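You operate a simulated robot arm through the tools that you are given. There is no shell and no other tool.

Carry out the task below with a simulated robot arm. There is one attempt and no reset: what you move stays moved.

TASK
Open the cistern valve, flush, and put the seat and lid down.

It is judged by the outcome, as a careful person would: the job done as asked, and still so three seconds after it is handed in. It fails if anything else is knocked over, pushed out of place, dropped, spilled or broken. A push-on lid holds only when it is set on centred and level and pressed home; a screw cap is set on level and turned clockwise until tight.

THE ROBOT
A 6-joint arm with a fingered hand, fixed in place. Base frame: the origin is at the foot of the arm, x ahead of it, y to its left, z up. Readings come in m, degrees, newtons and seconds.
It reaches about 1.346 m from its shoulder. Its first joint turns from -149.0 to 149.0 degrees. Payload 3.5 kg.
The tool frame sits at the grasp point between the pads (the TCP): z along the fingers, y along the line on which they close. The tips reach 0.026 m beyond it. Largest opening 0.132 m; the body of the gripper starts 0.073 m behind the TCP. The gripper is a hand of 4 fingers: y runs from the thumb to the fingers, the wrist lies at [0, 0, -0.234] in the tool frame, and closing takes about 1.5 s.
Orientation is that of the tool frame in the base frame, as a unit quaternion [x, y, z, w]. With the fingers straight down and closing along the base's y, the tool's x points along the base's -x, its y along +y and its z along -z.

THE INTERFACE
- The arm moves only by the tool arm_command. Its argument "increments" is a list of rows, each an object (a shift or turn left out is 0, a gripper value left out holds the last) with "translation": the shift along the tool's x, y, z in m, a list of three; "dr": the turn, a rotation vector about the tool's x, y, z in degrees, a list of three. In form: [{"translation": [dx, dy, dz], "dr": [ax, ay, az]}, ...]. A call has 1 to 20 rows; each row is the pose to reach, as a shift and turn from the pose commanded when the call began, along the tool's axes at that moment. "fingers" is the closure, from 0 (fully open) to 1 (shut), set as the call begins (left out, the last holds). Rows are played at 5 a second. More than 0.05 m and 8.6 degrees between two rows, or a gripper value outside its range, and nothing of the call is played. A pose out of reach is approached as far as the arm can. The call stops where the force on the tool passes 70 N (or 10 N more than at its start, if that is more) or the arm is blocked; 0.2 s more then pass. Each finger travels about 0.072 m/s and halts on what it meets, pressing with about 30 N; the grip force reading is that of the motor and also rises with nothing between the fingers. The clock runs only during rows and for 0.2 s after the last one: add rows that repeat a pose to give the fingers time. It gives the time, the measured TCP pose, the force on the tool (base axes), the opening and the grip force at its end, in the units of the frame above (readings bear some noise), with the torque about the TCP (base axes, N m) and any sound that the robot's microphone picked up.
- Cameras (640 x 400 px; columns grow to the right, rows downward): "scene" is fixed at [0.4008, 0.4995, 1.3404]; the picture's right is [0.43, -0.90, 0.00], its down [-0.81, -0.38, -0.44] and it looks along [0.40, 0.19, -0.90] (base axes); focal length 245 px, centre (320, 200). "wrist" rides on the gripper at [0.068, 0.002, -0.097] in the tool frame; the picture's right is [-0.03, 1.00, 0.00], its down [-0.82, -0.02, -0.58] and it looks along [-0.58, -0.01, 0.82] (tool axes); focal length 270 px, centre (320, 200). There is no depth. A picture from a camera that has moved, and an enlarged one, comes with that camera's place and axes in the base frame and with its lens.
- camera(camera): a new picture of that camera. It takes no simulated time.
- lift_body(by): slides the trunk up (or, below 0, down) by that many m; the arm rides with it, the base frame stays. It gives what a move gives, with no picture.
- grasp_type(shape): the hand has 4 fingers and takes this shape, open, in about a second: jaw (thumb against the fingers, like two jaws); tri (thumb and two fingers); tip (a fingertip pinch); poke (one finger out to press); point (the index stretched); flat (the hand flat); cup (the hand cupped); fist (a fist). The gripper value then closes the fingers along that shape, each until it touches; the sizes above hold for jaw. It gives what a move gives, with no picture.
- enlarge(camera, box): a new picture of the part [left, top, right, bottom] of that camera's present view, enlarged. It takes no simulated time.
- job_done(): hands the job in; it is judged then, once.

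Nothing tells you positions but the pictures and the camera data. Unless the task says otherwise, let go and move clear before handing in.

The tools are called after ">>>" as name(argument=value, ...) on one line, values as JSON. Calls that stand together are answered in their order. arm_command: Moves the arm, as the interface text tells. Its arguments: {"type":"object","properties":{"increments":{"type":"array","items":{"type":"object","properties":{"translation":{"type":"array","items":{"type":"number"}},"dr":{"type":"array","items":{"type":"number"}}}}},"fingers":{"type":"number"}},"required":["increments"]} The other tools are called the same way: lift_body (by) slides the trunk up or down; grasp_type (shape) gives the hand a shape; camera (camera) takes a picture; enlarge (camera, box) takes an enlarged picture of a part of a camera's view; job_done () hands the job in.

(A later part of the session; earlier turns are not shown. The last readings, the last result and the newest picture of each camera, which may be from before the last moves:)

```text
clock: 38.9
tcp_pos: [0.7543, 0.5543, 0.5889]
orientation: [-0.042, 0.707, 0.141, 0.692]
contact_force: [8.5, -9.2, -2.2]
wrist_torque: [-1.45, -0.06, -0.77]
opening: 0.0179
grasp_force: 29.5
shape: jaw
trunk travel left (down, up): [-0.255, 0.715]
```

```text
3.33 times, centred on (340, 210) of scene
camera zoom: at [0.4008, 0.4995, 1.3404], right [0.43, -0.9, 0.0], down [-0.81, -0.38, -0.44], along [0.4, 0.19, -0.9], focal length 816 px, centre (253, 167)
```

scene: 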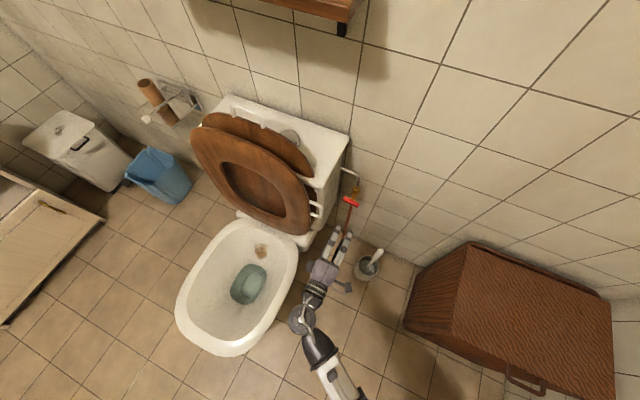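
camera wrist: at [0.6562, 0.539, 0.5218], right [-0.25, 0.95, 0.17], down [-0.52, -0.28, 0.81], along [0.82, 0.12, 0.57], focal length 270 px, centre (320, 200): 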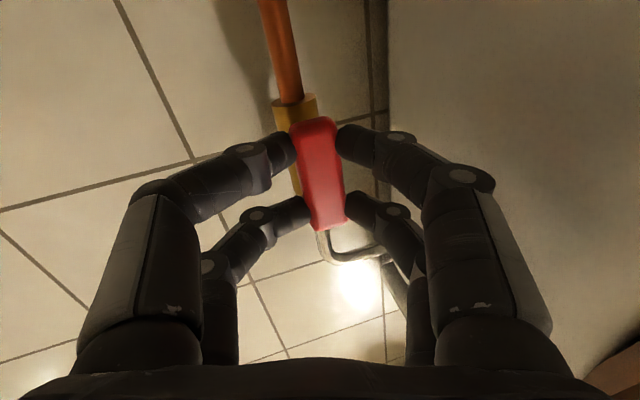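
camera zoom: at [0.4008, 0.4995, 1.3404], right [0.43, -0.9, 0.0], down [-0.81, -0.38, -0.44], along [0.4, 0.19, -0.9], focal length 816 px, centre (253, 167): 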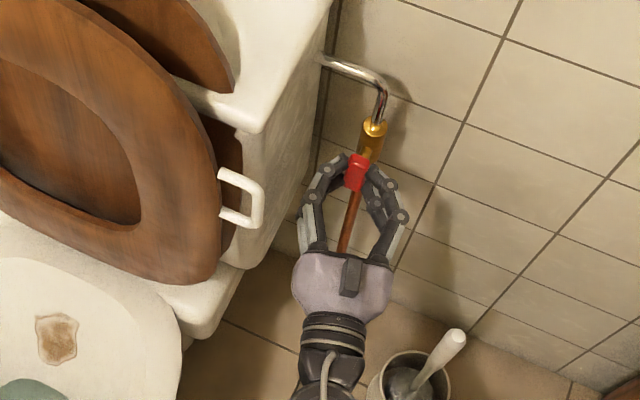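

Torque rose against a firm stop with the handle parallel to the pipe, so the valve is fully open. I'll relax the twist, open the fingers slightly and back straight out.

>>> arm_command(increments=[{"dr": [0, 0, -4]}, {"dr": [0, 0, -9]}, {"dr": [0, 0, -9]}])

>>> arm_command(increments=[{"translation": [0, 0, 0]}, {"translation": [0, 0, 0]}, {"translation": [0, 0, 0]}, {"translation": [0, 0, 0]}, {"translation": [0, 0, 0]}], fingers=0.68)

>>> arm_command(increments=[{"translation": [0, 0, -0.02]}, {"translation": [0, 0, -0.05]}, {"translation": [0, 0, -0.09]}, {"translation": [0, 0, -0.13]}, {"translation": [0, 0, -0.13]}])

>>> camera(camera="wrist")

>>> enlarge(camera="scene", box=[280, 130, 400, 250])

```text
clock: 39.7
tcp_pos: [0.7526, 0.5542, 0.5876]
orientation: [-0.098, 0.702, 0.086, 0.701]
contact_force: [9.5, -9.6, 1.3]
wrist_torque: [0.03, -0.03, -0.69]
opening: 0.0162
grasp_force: 29.6
shape: jaw
trunk travel left (down, up): [-0.255, 0.715]
```

```text
clock: 40.9
tcp_pos: [0.7537, 0.5556, 0.5887]
orientation: [-0.099, 0.701, 0.086, 0.701]
contact_force: [-0.4, 0.0, -0.2]
wrist_torque: [-0.03, 0.03, -0.03]
opening: 0.0418
grasp_force: 0.0
shape: jaw
trunk travel left (down, up): [-0.255, 0.715]
```

```text
clock: 42.1
tcp_pos: [0.6253, 0.521, 0.5887]
orientation: [-0.099, 0.701, 0.087, 0.701]
contact_force: [-0.1, -0.5, 0.2]
wrist_torque: [0.01, -0.02, -0.01]
opening: 0.0418
grasp_force: 0.0
shape: jaw
trunk travel left (down, up): [-0.255, 0.715]
```

```text
taken
camera wrist: at [0.5309, 0.4945, 0.5211], right [-0.26, 0.97, 0.01], down [-0.55, -0.16, 0.82], along [0.79, 0.21, 0.58], focal length 270 px, centre (320, 200)
```

wrist: 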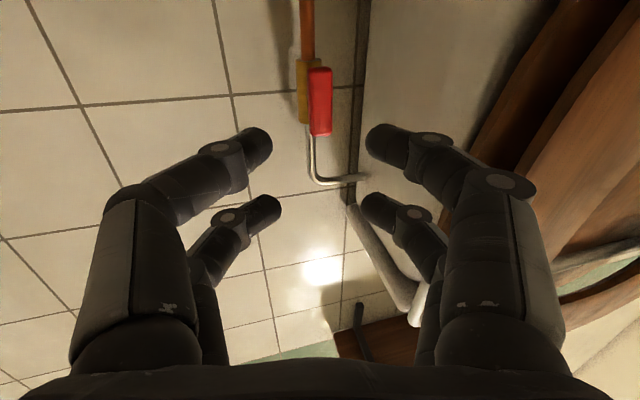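

```text
3.33 times, centred on (340, 190) of scene
camera zoom: at [0.4008, 0.4995, 1.3404], right [0.43, -0.9, 0.0], down [-0.81, -0.38, -0.44], along [0.4, 0.19, -0.9], focal length 816 px, centre (253, 233)
```

zoom: 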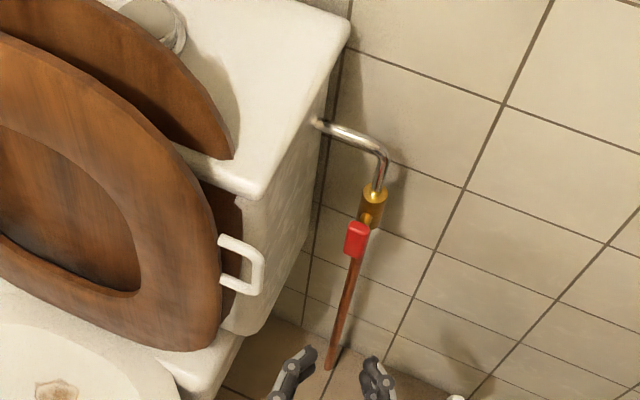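

The handle now stands parallel to the pipe, so the valve is open. Next is the flush: before going to the button I'll take full views to understand the arm's shape and clearances around the shelf and lid.

>>> camera(camera="scene")

>>> enlarge(camera="scene", box=[200, 60, 360, 160])

>>> enlarge(camera="scene", box=[180, 0, 420, 100])

```text
taken
```

scene: 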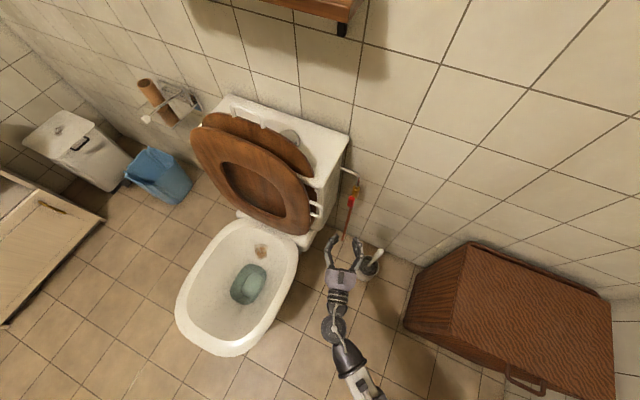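

```text
4.00 times, centred on (280, 110) of scene
camera zoom: at [0.4008, 0.4995, 1.3404], right [0.43, -0.9, 0.0], down [-0.81, -0.38, -0.44], along [0.4, 0.19, -0.9], focal length 980 px, centre (480, 560)
```

zoom: 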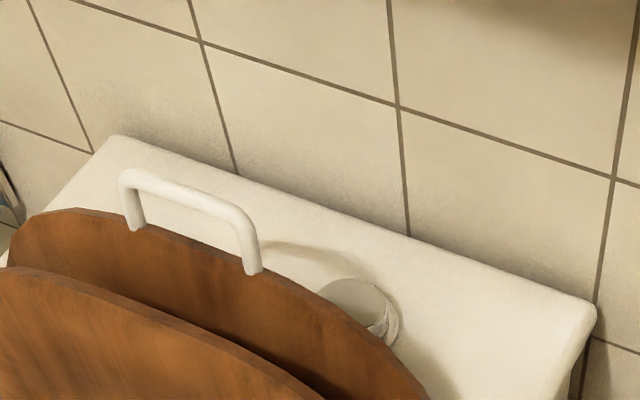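

```text
2.67 times, centred on (300, 50) of scene
camera zoom: at [0.4008, 0.4995, 1.3404], right [0.43, -0.9, 0.0], down [-0.81, -0.38, -0.44], along [0.4, 0.19, -0.9], focal length 653 px, centre (373, 600)
```

zoom: 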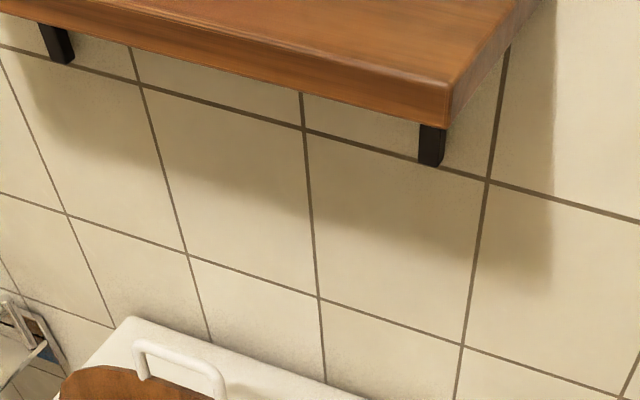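

I'll back away from the toilet and roll the hand 180° so the wrist camera rides on top, then raise the trunk for a proper look at the flush control.

>>> arm_command(increments=[{"translation": [0, 0, -0.02], "dr": [0, 0, -8.2]}, {"translation": [0, 0, -0.04], "dr": [0, 0, -16.4]}, {"translation": [0, 0, -0.06], "dr": [0, 0, -24.6]}, {"translation": [0, 0, -0.08], "dr": [0, 0, -32.8]}, {"translation": [0, 0, -0.1], "dr": [0, 0, -41]}, {"translation": [0, 0, -0.1], "dr": [0, 0, -49.2]}, {"translation": [0, 0, -0.1], "dr": [0, 0, -57.4]}, {"translation": [0, 0, -0.1], "dr": [0, 0, -65.6]}, {"translation": [0, 0, -0.1], "dr": [0, 0, -73.8]}, {"translation": [0, 0, -0.1], "dr": [0, 0, -82]}, {"translation": [0, 0, -0.1], "dr": [0, 0, -90]}])

>>> arm_command(increments=[{"dr": [0, 0, -8.2]}, {"dr": [0, 0, -16.4]}, {"dr": [0, 0, -24.6]}, {"dr": [0, 0, -32.8]}, {"dr": [0, 0, -41]}, {"dr": [0, 0, -49.2]}, {"dr": [0, 0, -57.4]}, {"dr": [0, 0, -65.6]}, {"dr": [0, 0, -73.8]}, {"dr": [0, 0, -82]}, {"dr": [0, 0, -90]}, {"dr": [0, 0, -90]}])

>>> lift_body(by=0.45)

>>> camera(camera="wrist")

>>> camera(camera="scene")

```text
clock: 44.5
tcp_pos: [0.5315, 0.4943, 0.5885]
orientation: [0.566, -0.425, 0.435, -0.556]
contact_force: [-0.4, 0.6, 0.4]
wrist_torque: [0.01, 0.02, 0.02]
opening: 0.042
grasp_force: 0.0
shape: jaw
trunk travel left (down, up): [-0.255, 0.715]
```

```text
clock: 47.1
tcp_pos: [0.5332, 0.495, 0.5994]
orientation: [0.691, 0.059, 0.709, -0.128]
contact_force: [0.2, 0.5, 0.1]
wrist_torque: [0.02, -0.01, -0.01]
opening: 0.042
grasp_force: 0.0
shape: jaw
out of reach, approached as far as the arm can: row 11, 12
trunk travel left (down, up): [-0.255, 0.715]
```

```text
refused: 0.45 is not a number from -0.4 to 0.4
```

```text
taken
camera wrist: at [0.4391, 0.4591, 0.6631], right [0.26, -0.96, -0.12], down [-0.55, -0.05, -0.83], along [0.79, 0.28, -0.54], focal length 270 px, centre (320, 200)
```

wrist: 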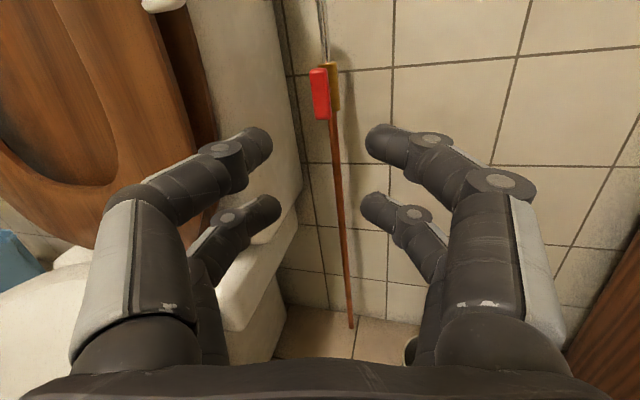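

```text
taken
```

scene: 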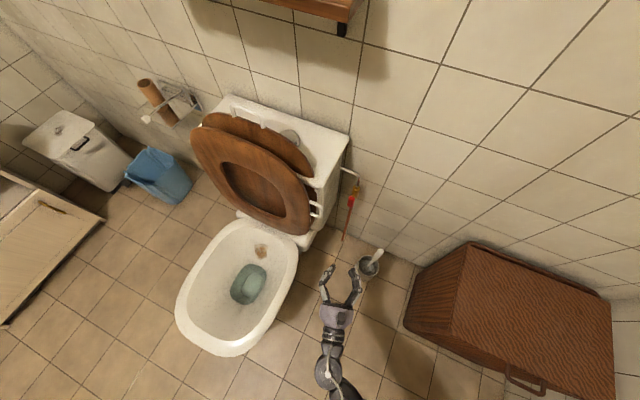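

The roll joint has a limit just short of 180°, which is fine. Now I'll raise the trunk 0.40 m to look at the flush control from above.

>>> lift_body(by=0.4)

>>> camera(camera="wrist")

>>> camera(camera="scene")

```text
clock: 50.9
tcp_pos: [0.5339, 0.4938, 0.9981]
orientation: [0.691, 0.061, 0.709, -0.128]
contact_force: [1.8, 0.0, 0.8]
wrist_torque: [-0.05, -0.03, 0.01]
opening: 0.0418
grasp_force: 0.2
shape: jaw
trunk travel left (down, up): [-0.655, 0.315]
```

```text
taken
camera wrist: at [0.4391, 0.4592, 1.063], right [0.26, -0.96, -0.12], down [-0.55, -0.05, -0.83], along [0.79, 0.28, -0.54], focal length 270 px, centre (320, 200)
```

wrist: 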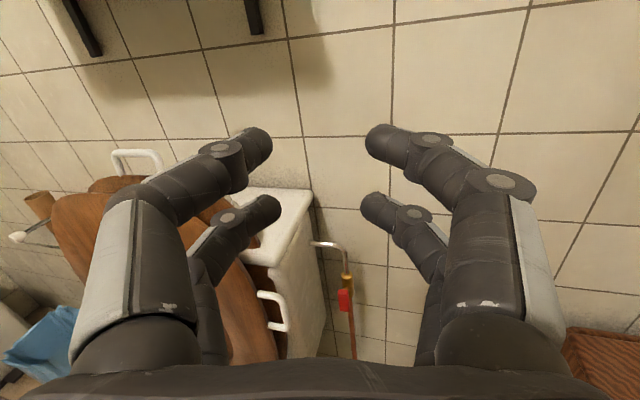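

```text
taken
```

scene: 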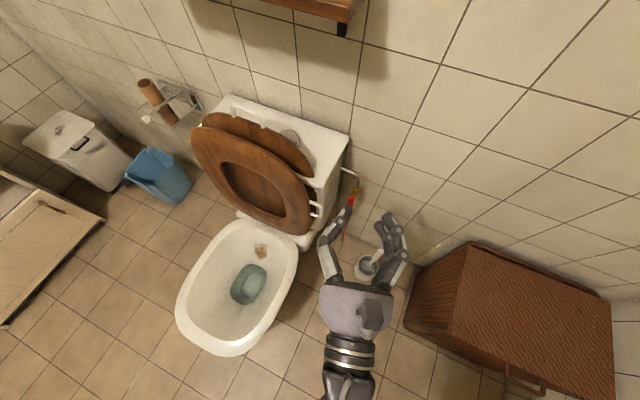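

The fingers hide the button, so I'll yaw the hand about 48° to the left to look straight at it over the cistern's right end.

>>> arm_command(increments=[{"translation": [-0.001, -0.001, 0.023], "dr": [8, 0, 0]}, {"translation": [-0.002, -0.002, 0.046], "dr": [16, 0, 0]}, {"translation": [-0.003, -0.003, 0.069], "dr": [24, 0, 0]}, {"translation": [-0.004, -0.004, 0.092], "dr": [32, 0, 0]}, {"translation": [-0.005, -0.005, 0.115], "dr": [40, 0, 0]}, {"translation": [-0.006, -0.006, 0.136], "dr": [48, 0, 0]}, {"translation": [-0.006, -0.006, 0.136], "dr": [48, 0, 0]}])

>>> camera(camera="wrist")

>>> camera(camera="scene")

```text
clock: 52.5
tcp_pos: [0.5969, 0.549, 1.006]
orientation: [0.639, 0.237, 0.669, -0.297]
contact_force: [0.7, -1.0, -0.6]
wrist_torque: [-0.01, 0.01, 0.0]
opening: 0.0421
grasp_force: 0.0
shape: jaw
out of reach, approached as far as the arm can: row 2, 3, 4, 5, 6, 7
trunk travel left (down, up): [-0.655, 0.315]
```

```text
taken
camera wrist: at [0.5275, 0.4724, 1.0675], right [0.7, -0.71, -0.09], down [-0.42, -0.31, -0.85], along [0.58, 0.63, -0.52], focal length 270 px, centre (320, 200)
```

wrist: 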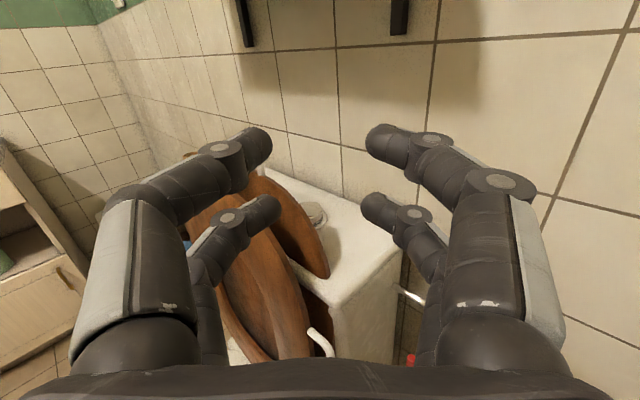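

```text
taken
```

scene: 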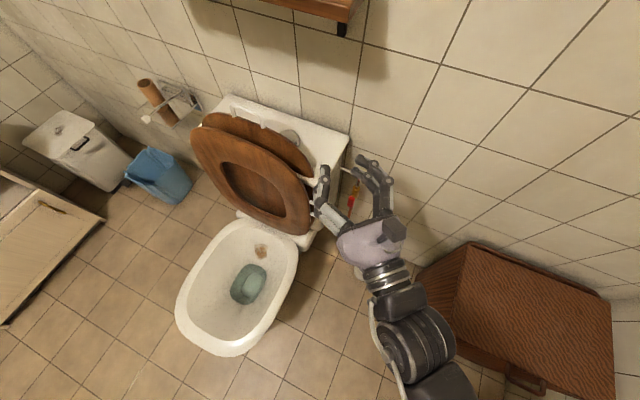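

The button is in view now at about (313, 215) between the fingers; I'll enlarge it.

>>> enlarge(camera="wrist", box=[250, 160, 410, 260])

>>> enlarge(camera="wrist", box=[290, 190, 340, 235])

```text
4.00 times, centred on (330, 210) of wrist
camera zoom: at [0.5275, 0.4724, 1.0675], right [0.7, -0.71, -0.09], down [-0.42, -0.31, -0.85], along [0.58, 0.63, -0.52], focal length 1081 px, centre (280, 160)
```

zoom: 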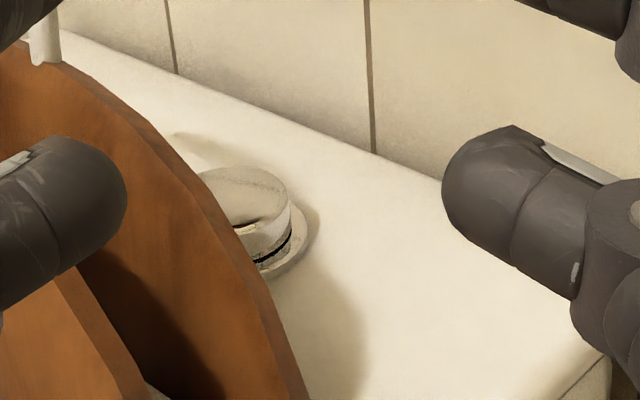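

```text
8.89 times, centred on (315, 212) of wrist
camera zoom: at [0.5275, 0.4724, 1.0675], right [0.7, -0.71, -0.09], down [-0.42, -0.31, -0.85], along [0.58, 0.63, -0.52], focal length 2402 px, centre (364, 89)
```

zoom: 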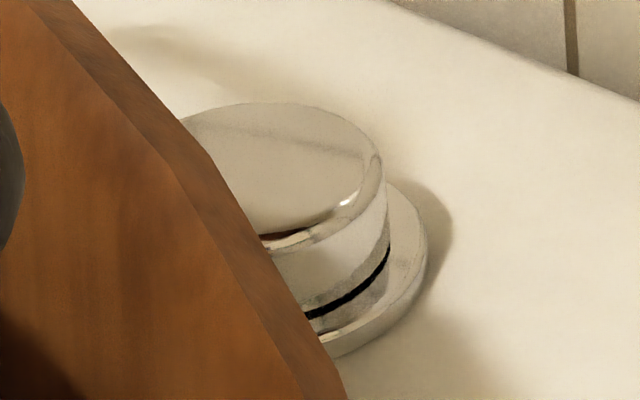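

It is a chrome push-button with a flat cap about 4 cm across, its top at about (0.791, 0.787, 0.797). I'll put the hand in the "poke" shape to see where the pressing finger lies.

>>> grasp_type(shape="poke")

>>> camera(camera="wrist")

>>> enlarge(camera="scene", box=[280, 130, 480, 400])

```text
clock: 53.4
tcp_pos: [0.5981, 0.5485, 1.007]
orientation: [0.639, 0.237, 0.669, -0.296]
contact_force: [0.2, -0.2, -0.3]
wrist_torque: [0.05, -0.01, 0.0]
opening: 0.0001
grasp_force: 0.0
shape: poke
trunk travel left (down, up): [-0.655, 0.315]
```

```text
taken
camera wrist: at [0.5275, 0.4724, 1.0676], right [0.7, -0.71, -0.09], down [-0.42, -0.31, -0.85], along [0.58, 0.63, -0.52], focal length 270 px, centre (320, 200)
```

wrist: 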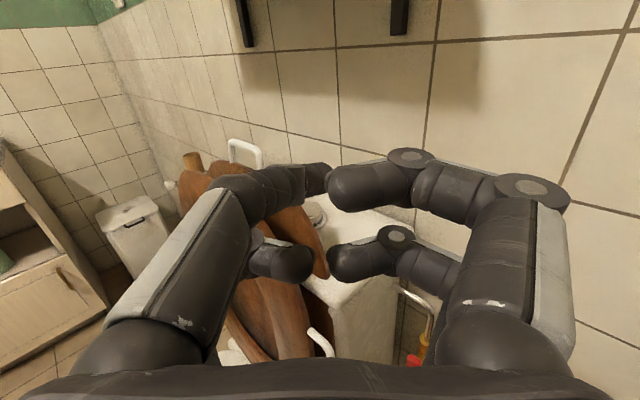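

```text
1.48 times, centred on (380, 265) of scene
camera zoom: at [0.4008, 0.4995, 1.3404], right [0.43, -0.9, 0.0], down [-0.81, -0.38, -0.44], along [0.4, 0.19, -0.9], focal length 363 px, centre (231, 104)
```

zoom: 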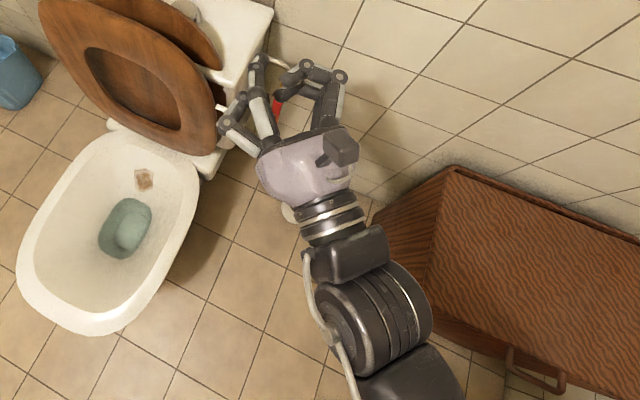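

I'll zoom in to make out which finger is extended.

>>> enlarge(camera="scene", box=[320, 140, 420, 240])

>>> enlarge(camera="wrist", box=[200, 120, 480, 320])

```text
4.00 times, centred on (370, 190) of scene
camera zoom: at [0.4008, 0.4995, 1.3404], right [0.43, -0.9, 0.0], down [-0.81, -0.38, -0.44], along [0.4, 0.19, -0.9], focal length 980 px, centre (120, 240)
```

zoom: 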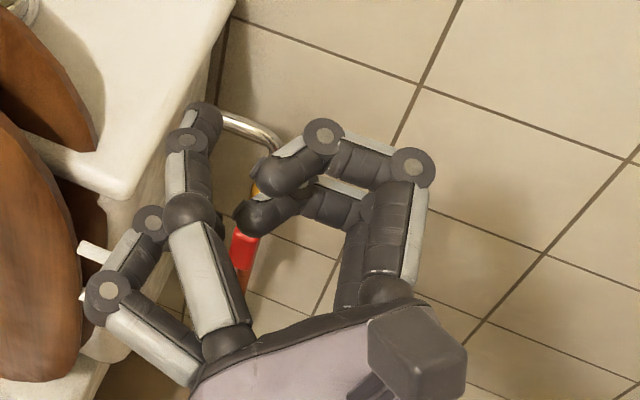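

```text
2.00 times, centred on (340, 220) of wrist
camera zoom: at [0.5275, 0.4724, 1.0676], right [0.7, -0.71, -0.09], down [-0.42, -0.31, -0.85], along [0.58, 0.63, -0.52], focal length 541 px, centre (280, 160)
```

zoom: 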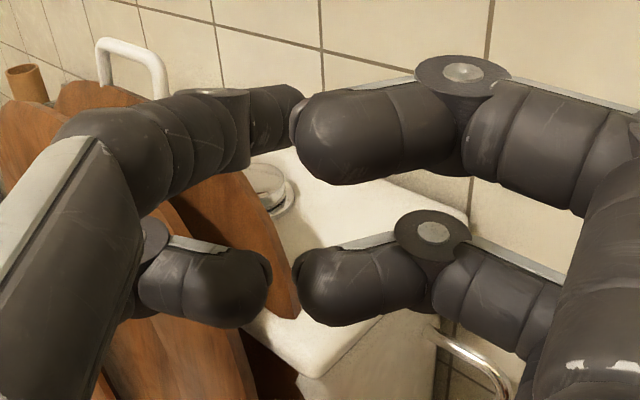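

In poke shape the extended fingertip lies on the tool axis about 26 mm past the TCP, with the other fingers curled behind. To press the button from above-right I need the hand nearly vertical with its camera facing away from the wall, so I'll first back off and roll the hand back.

>>> arm_command(increments=[{"translation": [0, 0, -0.02], "dr": [0, 0, 7.8]}, {"translation": [0, 0, -0.04], "dr": [0, 0, 15.6]}, {"translation": [0, 0, -0.06], "dr": [0, 0, 23.4]}, {"translation": [0, 0, -0.08], "dr": [0, 0, 31.2]}, {"translation": [0, 0, -0.08], "dr": [0, 0, 39]}, {"translation": [0, 0, -0.08], "dr": [0, 0, 46.8]}, {"translation": [0, 0, -0.08], "dr": [0, 0, 54.6]}, {"translation": [0, 0, -0.08], "dr": [0, 0, 62.4]}, {"translation": [0, 0, -0.08], "dr": [0, 0, 70.2]}, {"translation": [0, 0, -0.08], "dr": [0, 0, 78]}, {"translation": [0, 0, -0.08], "dr": [0, 0, 86]}])

>>> arm_command(increments=[{"dr": [0, 0, 7.8]}, {"dr": [0, 0, 15.6]}, {"dr": [0, 0, 23.4]}, {"dr": [0, 0, 31.2]}, {"dr": [0, 0, 39]}, {"dr": [0, 0, 46.8]}, {"dr": [0, 0, 54.6]}, {"dr": [0, 0, 62.4]}, {"dr": [0, 0, 70.2]}, {"dr": [0, 0, 78]}, {"dr": [0, 0, 84]}])

>>> camera(camera="scene")

```text
clock: 55.8
tcp_pos: [0.5554, 0.5136, 1.0061]
orientation: [-0.629, 0.264, -0.285, 0.673]
contact_force: [-0.2, -0.3, -0.3]
wrist_torque: [-0.01, -0.02, 0.01]
opening: 0.0002
grasp_force: 0.1
shape: poke
out of reach, approached as far as the arm can: row 2, 3, 4, 5, 6, 7, 8, 9, 10, 11
trunk travel left (down, up): [-0.655, 0.315]
```

```text
clock: 58.2
tcp_pos: [0.5559, 0.5155, 1.0058]
orientation: [-0.291, 0.617, 0.238, 0.691]
contact_force: [0.3, 0.9, -0.3]
wrist_torque: [0.01, -0.02, -0.01]
opening: 0.0
grasp_force: 0.1
shape: poke
trunk travel left (down, up): [-0.655, 0.315]
```

```text
taken
```

scene: 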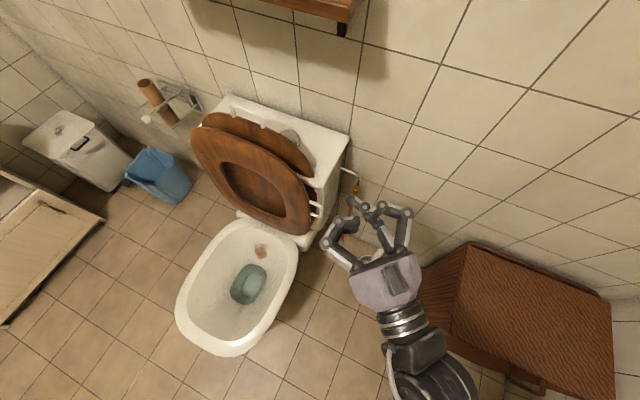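

Now I'll pitch the hand down to vertical in free air to the right of the toilet.

>>> arm_command(increments=[{"translation": [0.0312, 0.0001, -0.0054], "dr": [0, 7.83, 0]}, {"translation": [0.0626, 0.0002, -0.0107], "dr": [0, 15.67, 0]}, {"translation": [0.093, 0.0002, -0.016], "dr": [0, 23.5, 0]}, {"translation": [0.1219, 0.0002, -0.0212], "dr": [0, 31.3, 0]}, {"translation": [0.1492, -0.0001, -0.0262], "dr": [0, 39.2, 0]}, {"translation": [0.1736, -0.0008, -0.0311], "dr": [0, 47, 0]}, {"translation": [0.1952, -0.0017, -0.0358], "dr": [0, 54.8, 0]}, {"translation": [0.2137, -0.003, -0.0403], "dr": [0, 62.7, 0]}, {"translation": [0.2281, -0.0048, -0.0445], "dr": [0, 70.5, 0]}, {"translation": [0.2388, -0.0068, -0.0484], "dr": [0, 78.3, 0]}, {"translation": [0.2454, -0.0094, -0.0521], "dr": [0, 86.2, 0]}, {"translation": [0.2478, -0.0125, -0.0554], "dr": [0, 94, 0]}, {"translation": [0.2478, -0.0125, -0.0554], "dr": [0, 94, 0]}])

>>> camera(camera="scene")

>>> camera(camera="wrist")

```text
clock: 61.0
tcp_pos: [0.5562, 0.4603, 0.7574]
orientation: [-0.372, 0.926, -0.052, 0.02]
contact_force: [0.0, 0.5, -0.4]
wrist_torque: [-0.01, -0.01, -0.01]
opening: 0.0
grasp_force: 0.0
shape: poke
out of reach, approached as far as the arm can: row 1, 2
trunk travel left (down, up): [-0.655, 0.315]
```

```text
taken
```

scene: 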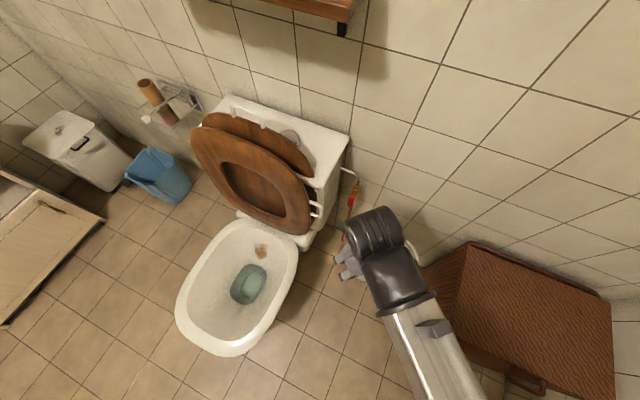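

```text
taken
camera wrist: at [0.4972, 0.42, 0.8538], right [-0.67, 0.73, -0.11], down [0.56, 0.6, 0.58], along [0.49, 0.32, -0.81], focal length 270 px, centre (320, 200)
```

wrist: 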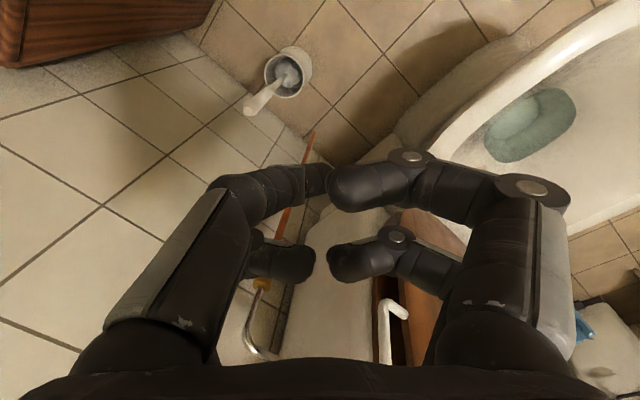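

The hand now points down with TCP at (0.556, 0.460, 0.757), and the commands track exactly. I'll raise the trunk 0.10 m, then rotate to the pressing orientation (fingers leaning 25° from vertical toward +y, camera on the -x side).

>>> lift_body(by=0.1)

>>> arm_command(increments=[{"translation": [-0.0146, -0.0064, -0.0022], "dr": [-4.27, -1.04, 6.24]}, {"translation": [-0.0293, -0.0128, -0.0043], "dr": [-8.54, -2.07, 12.49]}, {"translation": [-0.0439, -0.0192, -0.0065], "dr": [-12.81, -3.11, 18.73]}, {"translation": [-0.0586, -0.0257, -0.0087], "dr": [-17.09, -4.15, 24.97]}, {"translation": [-0.0732, -0.0321, -0.0109], "dr": [-21.36, -5.19, 31.21]}, {"translation": [-0.0879, -0.0385, -0.013], "dr": [-25.63, -6.22, 37.46]}, {"translation": [-0.1025, -0.0449, -0.0152], "dr": [-29.9, -7.26, 43.7]}, {"translation": [-0.1025, -0.0449, -0.0152], "dr": [-29.9, -7.26, 43.7]}])

>>> camera(camera="scene")

>>> camera(camera="wrist")

```text
clock: 62.3
tcp_pos: [0.5564, 0.4604, 0.8567]
orientation: [-0.372, 0.927, -0.051, 0.021]
contact_force: [0.0, -1.2, -0.2]
wrist_torque: [-0.01, 0.01, -0.04]
opening: 0.0
grasp_force: 0.0
shape: poke
trunk travel left (down, up): [-0.755, 0.215]
```

```text
clock: 64.1
tcp_pos: [0.6593, 0.4995, 0.8777]
orientation: [0.0, 0.976, 0.218, 0.0]
contact_force: [-0.4, 0.3, 0.9]
wrist_torque: [0.0, 0.03, 0.02]
opening: 0.0003
grasp_force: 0.1
shape: poke
out of reach, approached as far as the arm can: row 1, 2, 3, 4, 5
trunk travel left (down, up): [-0.755, 0.215]
```

```text
taken
```

scene: 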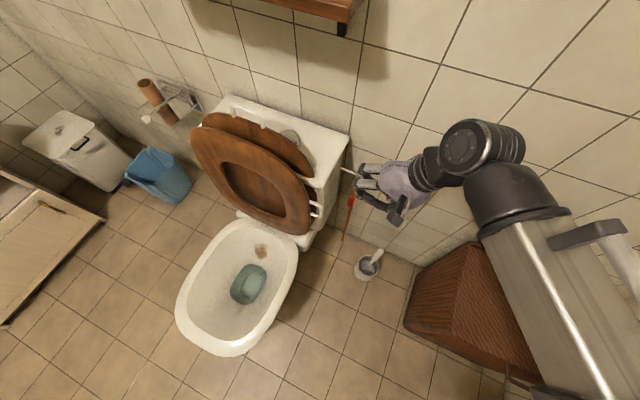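

```text
taken
camera wrist: at [0.5901, 0.4586, 0.9667], right [0.02, 0.91, 0.42], down [0.82, -0.26, 0.52], along [0.58, 0.33, -0.74], focal length 270 px, centre (320, 200)
```

wrist: 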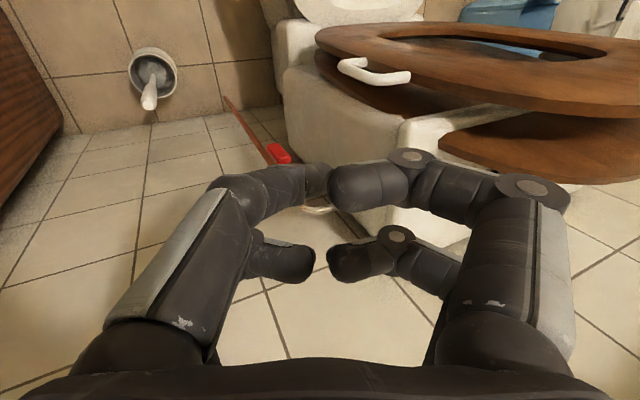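

Orientation is as intended. I'll move to the cistern's right end, at x = 0.79, y = 0.64, still above cistern height, and check.

>>> arm_command(increments=[{"translation": [-0.0262, 0.0254, 0.012]}, {"translation": [-0.0524, 0.0509, 0.0239]}, {"translation": [-0.0786, 0.0763, 0.0359]}, {"translation": [-0.1048, 0.1018, 0.0478]}, {"translation": [-0.131, 0.1272, 0.0598]}, {"translation": [-0.131, 0.1272, 0.0598]}])

>>> camera(camera="scene")

>>> camera(camera="wrist")

```text
clock: 65.5
tcp_pos: [0.7918, 0.6405, 0.8776]
orientation: [-0.002, 0.976, 0.217, 0.001]
contact_force: [0.4, 0.0, -0.2]
wrist_torque: [0.0, 0.02, -0.01]
opening: 0.0001
grasp_force: 0.0
shape: poke
trunk travel left (down, up): [-0.755, 0.215]
```

```text
taken
```

scene: 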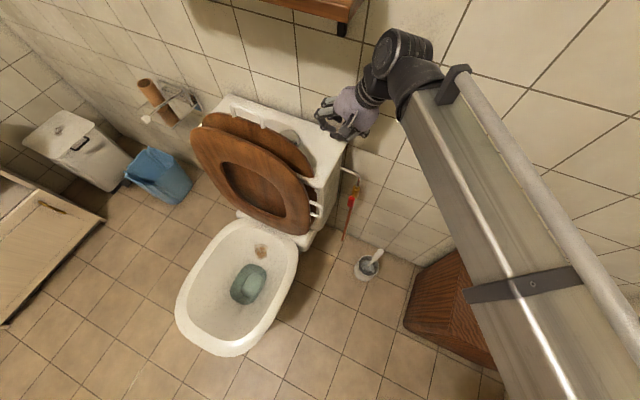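

```text
taken
camera wrist: at [0.7222, 0.6003, 0.9665], right [0.02, 0.91, 0.42], down [0.82, -0.26, 0.52], along [0.58, 0.33, -0.74], focal length 270 px, centre (320, 200)
```

wrist: 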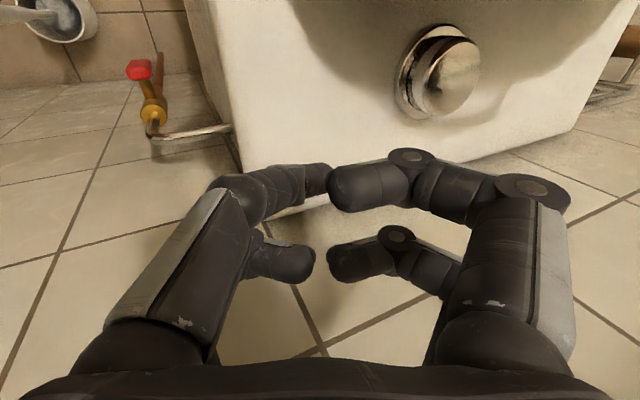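

The button is clearly visible now; I'll measure it precisely.

>>> enlarge(camera="wrist", box=[360, 0, 520, 120])

>>> enlarge(camera="scene", box=[250, 80, 390, 180])

```text
3.33 times, centred on (440, 60) of wrist
camera zoom: at [0.7222, 0.6003, 0.9665], right [0.02, 0.91, 0.42], down [0.82, -0.26, 0.52], along [0.58, 0.33, -0.74], focal length 901 px, centre (-80, 667)
```

zoom: 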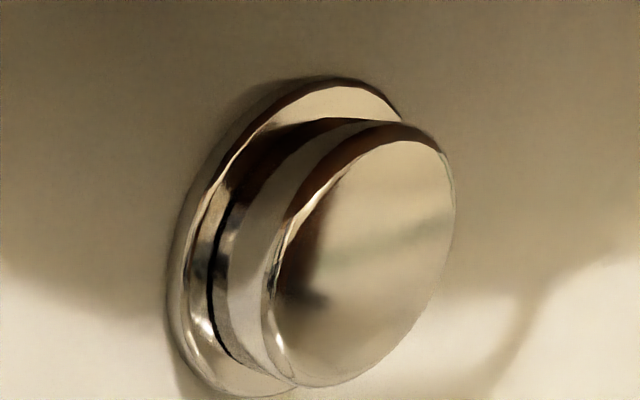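

```text
4.00 times, centred on (320, 130) of scene
camera zoom: at [0.4008, 0.4995, 1.3404], right [0.43, -0.9, 0.0], down [-0.81, -0.38, -0.44], along [0.4, 0.19, -0.9], focal length 980 px, centre (320, 480)
```

zoom: 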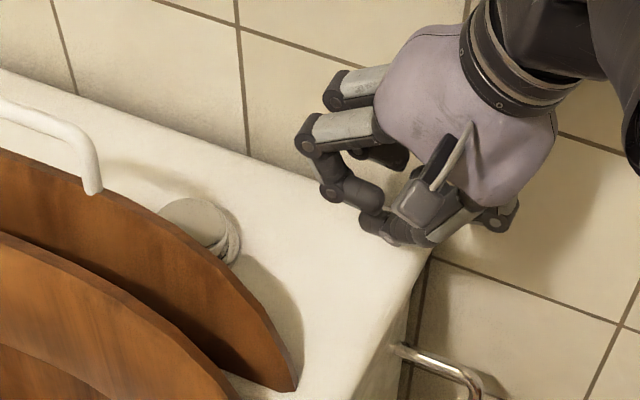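

The refined estimate puts the button cap's top at about (0.768, 0.769, 0.822). I'll roll the hand 25° so the curled fingers lean away from the lid handle, and move the fingertip over the cap, still about 3 cm above it.

>>> arm_command(increments=[{"translation": [0.0094, 0.009, 0.0043], "dr": [0, 0, 7]}, {"translation": [0.0188, 0.018, 0.0085], "dr": [0, 0, 14]}, {"translation": [0.0188, 0.036, 0.017], "dr": [0, 0, 21]}, {"translation": [0.0188, 0.0588, 0.0277], "dr": [0, 0, 25]}, {"translation": [0.0188, 0.0806, 0.0379], "dr": [0, 0, 25]}, {"translation": [0.0188, 0.1023, 0.0481], "dr": [0, 0, 25]}, {"translation": [0.0188, 0.1023, 0.0481], "dr": [0, 0, 25]}])

>>> enlarge(camera="scene", box=[220, 50, 380, 170])

>>> camera(camera="wrist")

```text
clock: 67.1
tcp_pos: [0.771, 0.7528, 0.8784]
orientation: [0.21, 0.953, 0.211, -0.046]
contact_force: [0.7, 0.1, 0.6]
wrist_torque: [-0.01, 0.0, -0.01]
opening: 0.0
grasp_force: 0.0
shape: poke
trunk travel left (down, up): [-0.755, 0.215]
```

```text
3.33 times, centred on (300, 110) of scene
camera zoom: at [0.4008, 0.4995, 1.3404], right [0.43, -0.9, 0.0], down [-0.81, -0.38, -0.44], along [0.4, 0.19, -0.9], focal length 816 px, centre (387, 500)
```

zoom: 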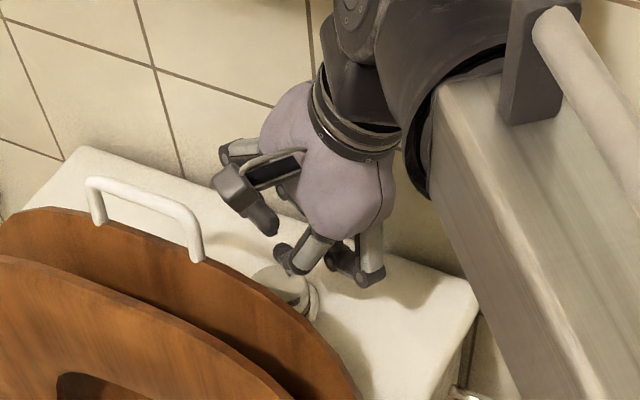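

```text
taken
camera wrist: at [0.7083, 0.7394, 0.9787], right [0.44, 0.81, 0.38], down [0.73, -0.57, 0.37], along [0.52, 0.11, -0.85], focal length 270 px, centre (320, 200)
```

wrist: 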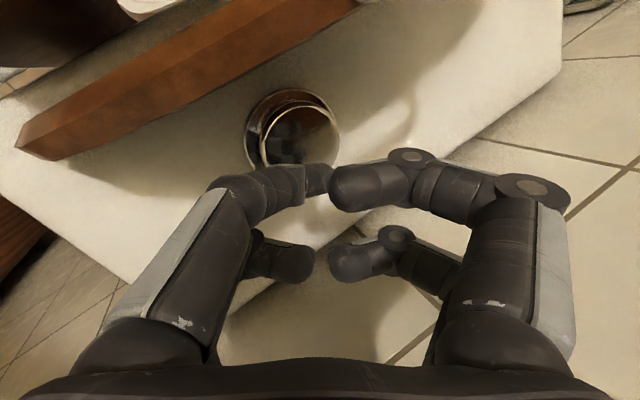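

I'll zoom in to check alignment of fingertip and cap.

>>> enlarge(camera="wrist", box=[220, 70, 400, 210])

>>> enlarge(camera="scene", box=[260, 90, 330, 150])

```text
2.86 times, centred on (310, 140) of wrist
camera zoom: at [0.7083, 0.7394, 0.9787], right [0.44, 0.81, 0.38], down [0.73, -0.57, 0.37], along [0.52, 0.11, -0.85], focal length 772 px, centre (349, 371)
```

zoom: 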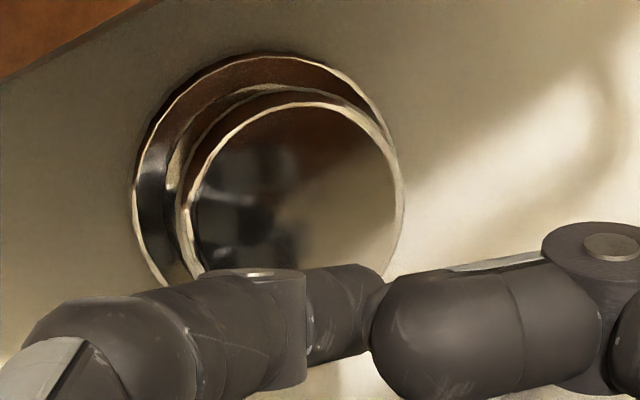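

```text
6.67 times, centred on (295, 120) of scene
camera zoom: at [0.4008, 0.4995, 1.3404], right [0.43, -0.9, 0.0], down [-0.81, -0.38, -0.44], along [0.4, 0.19, -0.9], focal length 1633 px, centre (487, 733)
```

zoom: 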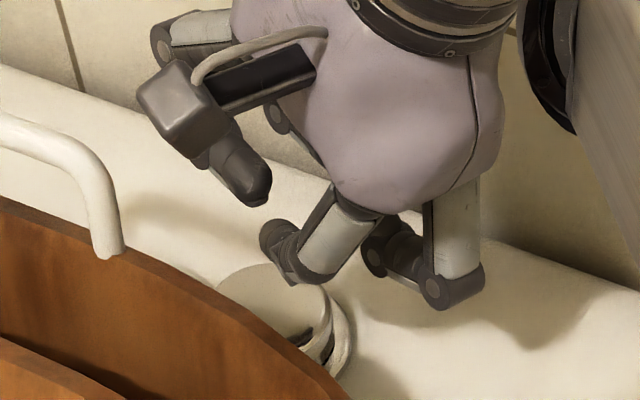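

The fingertip and its last joint are both above the cap. I'll lower the trunk in small steps, watching the force.

>>> lift_body(by=-0.02)

>>> enlarge(camera="scene", box=[260, 90, 330, 150])

>>> enlarge(camera="wrist", box=[220, 70, 400, 210])

```text
clock: 67.8
tcp_pos: [0.7717, 0.7542, 0.8584]
orientation: [0.211, 0.953, 0.212, -0.046]
contact_force: [0.0, 0.2, 1.4]
wrist_torque: [-0.03, 0.0, 0.0]
opening: 0.0001
grasp_force: 0.1
shape: poke
trunk travel left (down, up): [-0.735, 0.235]
```

```text
6.67 times, centred on (295, 120) of scene
camera zoom: at [0.4008, 0.4995, 1.3404], right [0.43, -0.9, 0.0], down [-0.81, -0.38, -0.44], along [0.4, 0.19, -0.9], focal length 1633 px, centre (487, 733)
```

zoom: 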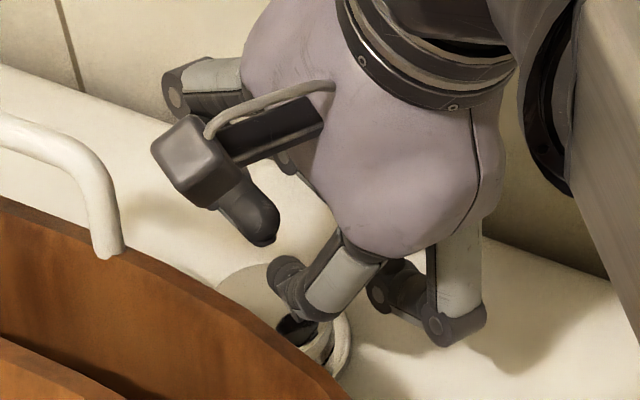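

```text
2.86 times, centred on (310, 140) of wrist
camera zoom: at [0.7084, 0.7389, 0.9588], right [0.44, 0.81, 0.38], down [0.73, -0.57, 0.37], along [0.52, 0.11, -0.85], focal length 772 px, centre (349, 371)
```

zoom: 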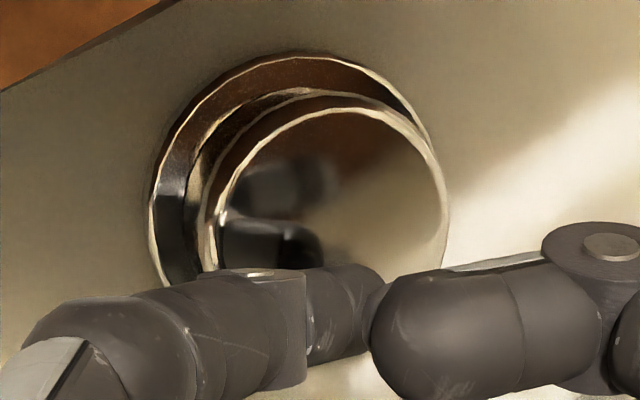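

No contact yet; the finger's reflection shows about 1–2 cm to go. Continuing down.

>>> lift_body(by=-0.012)

>>> lift_body(by=-0.008)

>>> enlarge(camera="scene", box=[260, 90, 330, 150])

>>> enlarge(camera="wrist", box=[220, 70, 400, 210])

```text
clock: 68.4
tcp_pos: [0.7707, 0.7543, 0.8463]
orientation: [0.21, 0.953, 0.212, -0.047]
contact_force: [0.3, -0.2, 2.4]
wrist_torque: [0.04, 0.06, -0.01]
opening: 0.0003
grasp_force: 0.0
shape: poke
trunk travel left (down, up): [-0.723, 0.247]
```

```text
clock: 69.0
tcp_pos: [0.7719, 0.753, 0.8381]
orientation: [0.21, 0.953, 0.213, -0.046]
contact_force: [0.0, 0.1, 6.8]
wrist_torque: [0.06, -0.06, 0.0]
opening: 0.0
grasp_force: 0.1
shape: poke
trunk travel left (down, up): [-0.715, 0.255]
heard: click
```

```text
6.67 times, centred on (295, 120) of scene
camera zoom: at [0.4008, 0.4995, 1.3404], right [0.43, -0.9, 0.0], down [-0.81, -0.38, -0.44], along [0.4, 0.19, -0.9], focal length 1633 px, centre (487, 733)
```

zoom: 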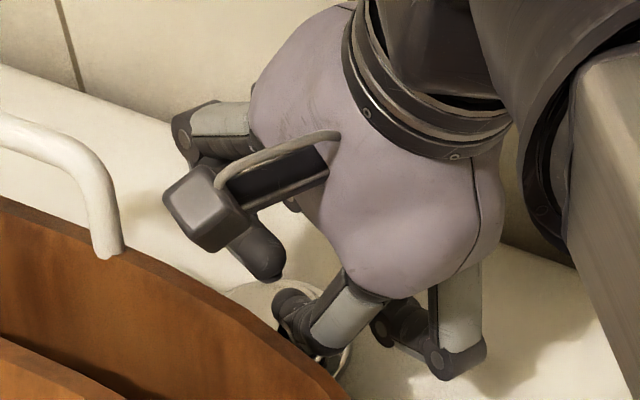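

```text
2.86 times, centred on (310, 140) of wrist
camera zoom: at [0.7083, 0.7387, 0.9394], right [0.44, 0.81, 0.38], down [0.73, -0.57, 0.37], along [0.52, 0.11, -0.85], focal length 772 px, centre (349, 371)
```

zoom: 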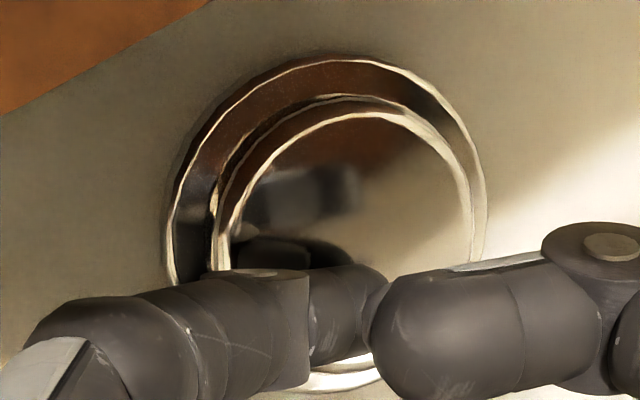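

A click was heard with about 7 N: the button is going in. I'll press a little further to be sure of the full stroke.

>>> lift_body(by=-0.004)

>>> arm_command(increments=[{"translation": [0, 0, 0]}, {"translation": [0, 0, 0]}, {"translation": [0, 0, 0]}, {"translation": [0, 0, 0]}, {"translation": [0, 0, 0]}])

>>> enlarge(camera="scene", box=[160, 210, 320, 370])

```text
clock: 69.5
tcp_pos: [0.7705, 0.752, 0.8356]
orientation: [0.211, 0.953, 0.213, -0.046]
contact_force: [0.2, -1.2, 11.8]
wrist_torque: [0.13, -0.02, -0.03]
opening: 0.0
grasp_force: 0.0
shape: poke
trunk travel left (down, up): [-0.711, 0.259]
```

```text
clock: 70.7
tcp_pos: [0.7713, 0.7537, 0.836]
orientation: [0.211, 0.953, 0.213, -0.046]
contact_force: [1.4, -2.1, 11.7]
wrist_torque: [0.06, 0.01, 0.01]
opening: 0.0
grasp_force: 0.0
shape: poke
trunk travel left (down, up): [-0.711, 0.259]
```

```text
2.50 times, centred on (240, 290) of scene
camera zoom: at [0.4008, 0.4995, 1.3404], right [0.43, -0.9, 0.0], down [-0.81, -0.38, -0.44], along [0.4, 0.19, -0.9], focal length 612 px, centre (520, -25)
```

zoom: 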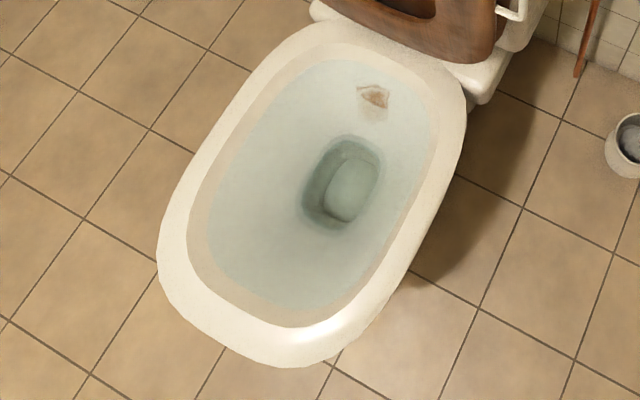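

The flush is running: water has risen in the bowl. I'll raise off the button and withdraw the way I came.

>>> lift_body(by=0.044)

>>> arm_command(increments=[{"translation": [-0.008, -0.03, -0.015]}, {"translation": [-0.016, -0.06, -0.03]}, {"translation": [-0.024, -0.09, -0.045]}, {"translation": [-0.032, -0.12, -0.06]}, {"translation": [-0.036, -0.15, -0.075]}])

>>> camera(camera="scene")

```text
clock: 71.6
tcp_pos: [0.771, 0.7533, 0.8774]
orientation: [0.21, 0.954, 0.211, -0.046]
contact_force: [-0.2, 0.1, 0.1]
wrist_torque: [-0.02, -0.02, -0.01]
opening: 0.0
grasp_force: 0.1
shape: poke
trunk travel left (down, up): [-0.755, 0.215]
```

```text
clock: 72.8
tcp_pos: [0.7392, 0.5853, 0.8779]
orientation: [0.21, 0.953, 0.211, -0.046]
contact_force: [0.4, -0.5, 0.0]
wrist_torque: [-0.01, 0.01, 0.02]
opening: 0.0
grasp_force: 0.0
shape: poke
trunk travel left (down, up): [-0.755, 0.215]
```

```text
taken
```

scene: 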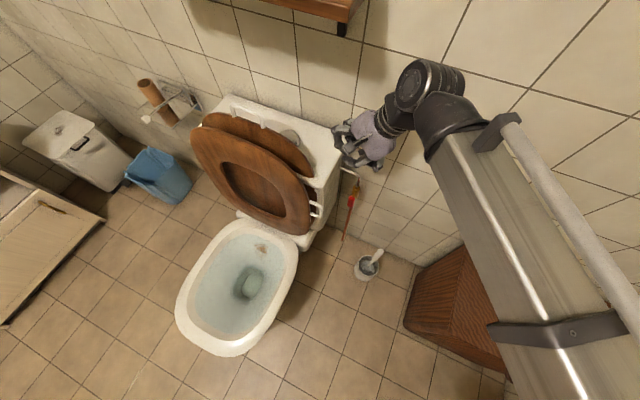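

The flush is done and the hand is clear of the cistern. Next come the seat and lid. Before that I want the hand pointing along +y toward the seat's side handle, so I'll retreat to the right and roll the hand, restoring the jaw shape afterwards.

>>> arm_command(increments=[{"translation": [0.0035, -0.0161, -0.0061], "dr": [0, 0, -7.67]}, {"translation": [0.007, -0.0323, -0.0123], "dr": [0, 0, -15.33]}, {"translation": [0.0105, -0.0484, -0.0184], "dr": [0, 0, -23]}, {"translation": [0.014, -0.0646, -0.0245], "dr": [0, 0, -30.67]}, {"translation": [0.0175, -0.0807, -0.0307], "dr": [0, 0, -38.33]}, {"translation": [0.0211, -0.0968, -0.0368], "dr": [0, 0, -46]}, {"translation": [0.0246, -0.113, -0.0429], "dr": [0, 0, -53.67]}, {"translation": [0.0281, -0.1291, -0.049], "dr": [0, 0, -61.33]}, {"translation": [0.0316, -0.1453, -0.0552], "dr": [0, 0, -69]}, {"translation": [0.0351, -0.1614, -0.0613], "dr": [0, 0, -76.67]}, {"translation": [0.0351, -0.1614, -0.0613], "dr": [0, 0, -84.33]}, {"translation": [0.0351, -0.1614, -0.0613], "dr": [0, 0, -92]}, {"translation": [0.0351, -0.1614, -0.0613], "dr": [0, 0, -99.67]}, {"translation": [0.0351, -0.1614, -0.0613], "dr": [0, 0, -107.33]}, {"translation": [0.0351, -0.1614, -0.0613], "dr": [0, 0, -115]}])

>>> grasp_type(shape="jaw")

>>> camera(camera="scene")

```text
clock: 76.0
tcp_pos: [0.6393, 0.439, 0.8791]
orientation: [0.692, -0.688, -0.153, -0.154]
contact_force: [0.4, 0.2, -0.3]
wrist_torque: [0.04, 0.0, -0.02]
opening: 0.0002
grasp_force: 0.0
shape: poke
out of reach, approached as far as the arm can: row 3, 4, 5, 6, 7, 8, 9, 10, 11, 12, 13, 14, 15
trunk travel left (down, up): [-0.755, 0.215]
```

```text
clock: 76.9
tcp_pos: [0.6402, 0.4404, 0.8779]
orientation: [0.691, -0.69, -0.153, -0.155]
contact_force: [0.8, -0.2, -0.1]
wrist_torque: [0.0, 0.04, -0.03]
opening: 0.1319
grasp_force: 0.1
shape: jaw
trunk travel left (down, up): [-0.755, 0.215]
```

```text
taken
```

scene: 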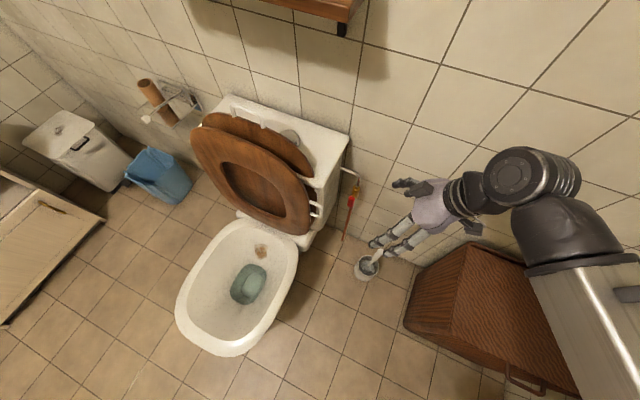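

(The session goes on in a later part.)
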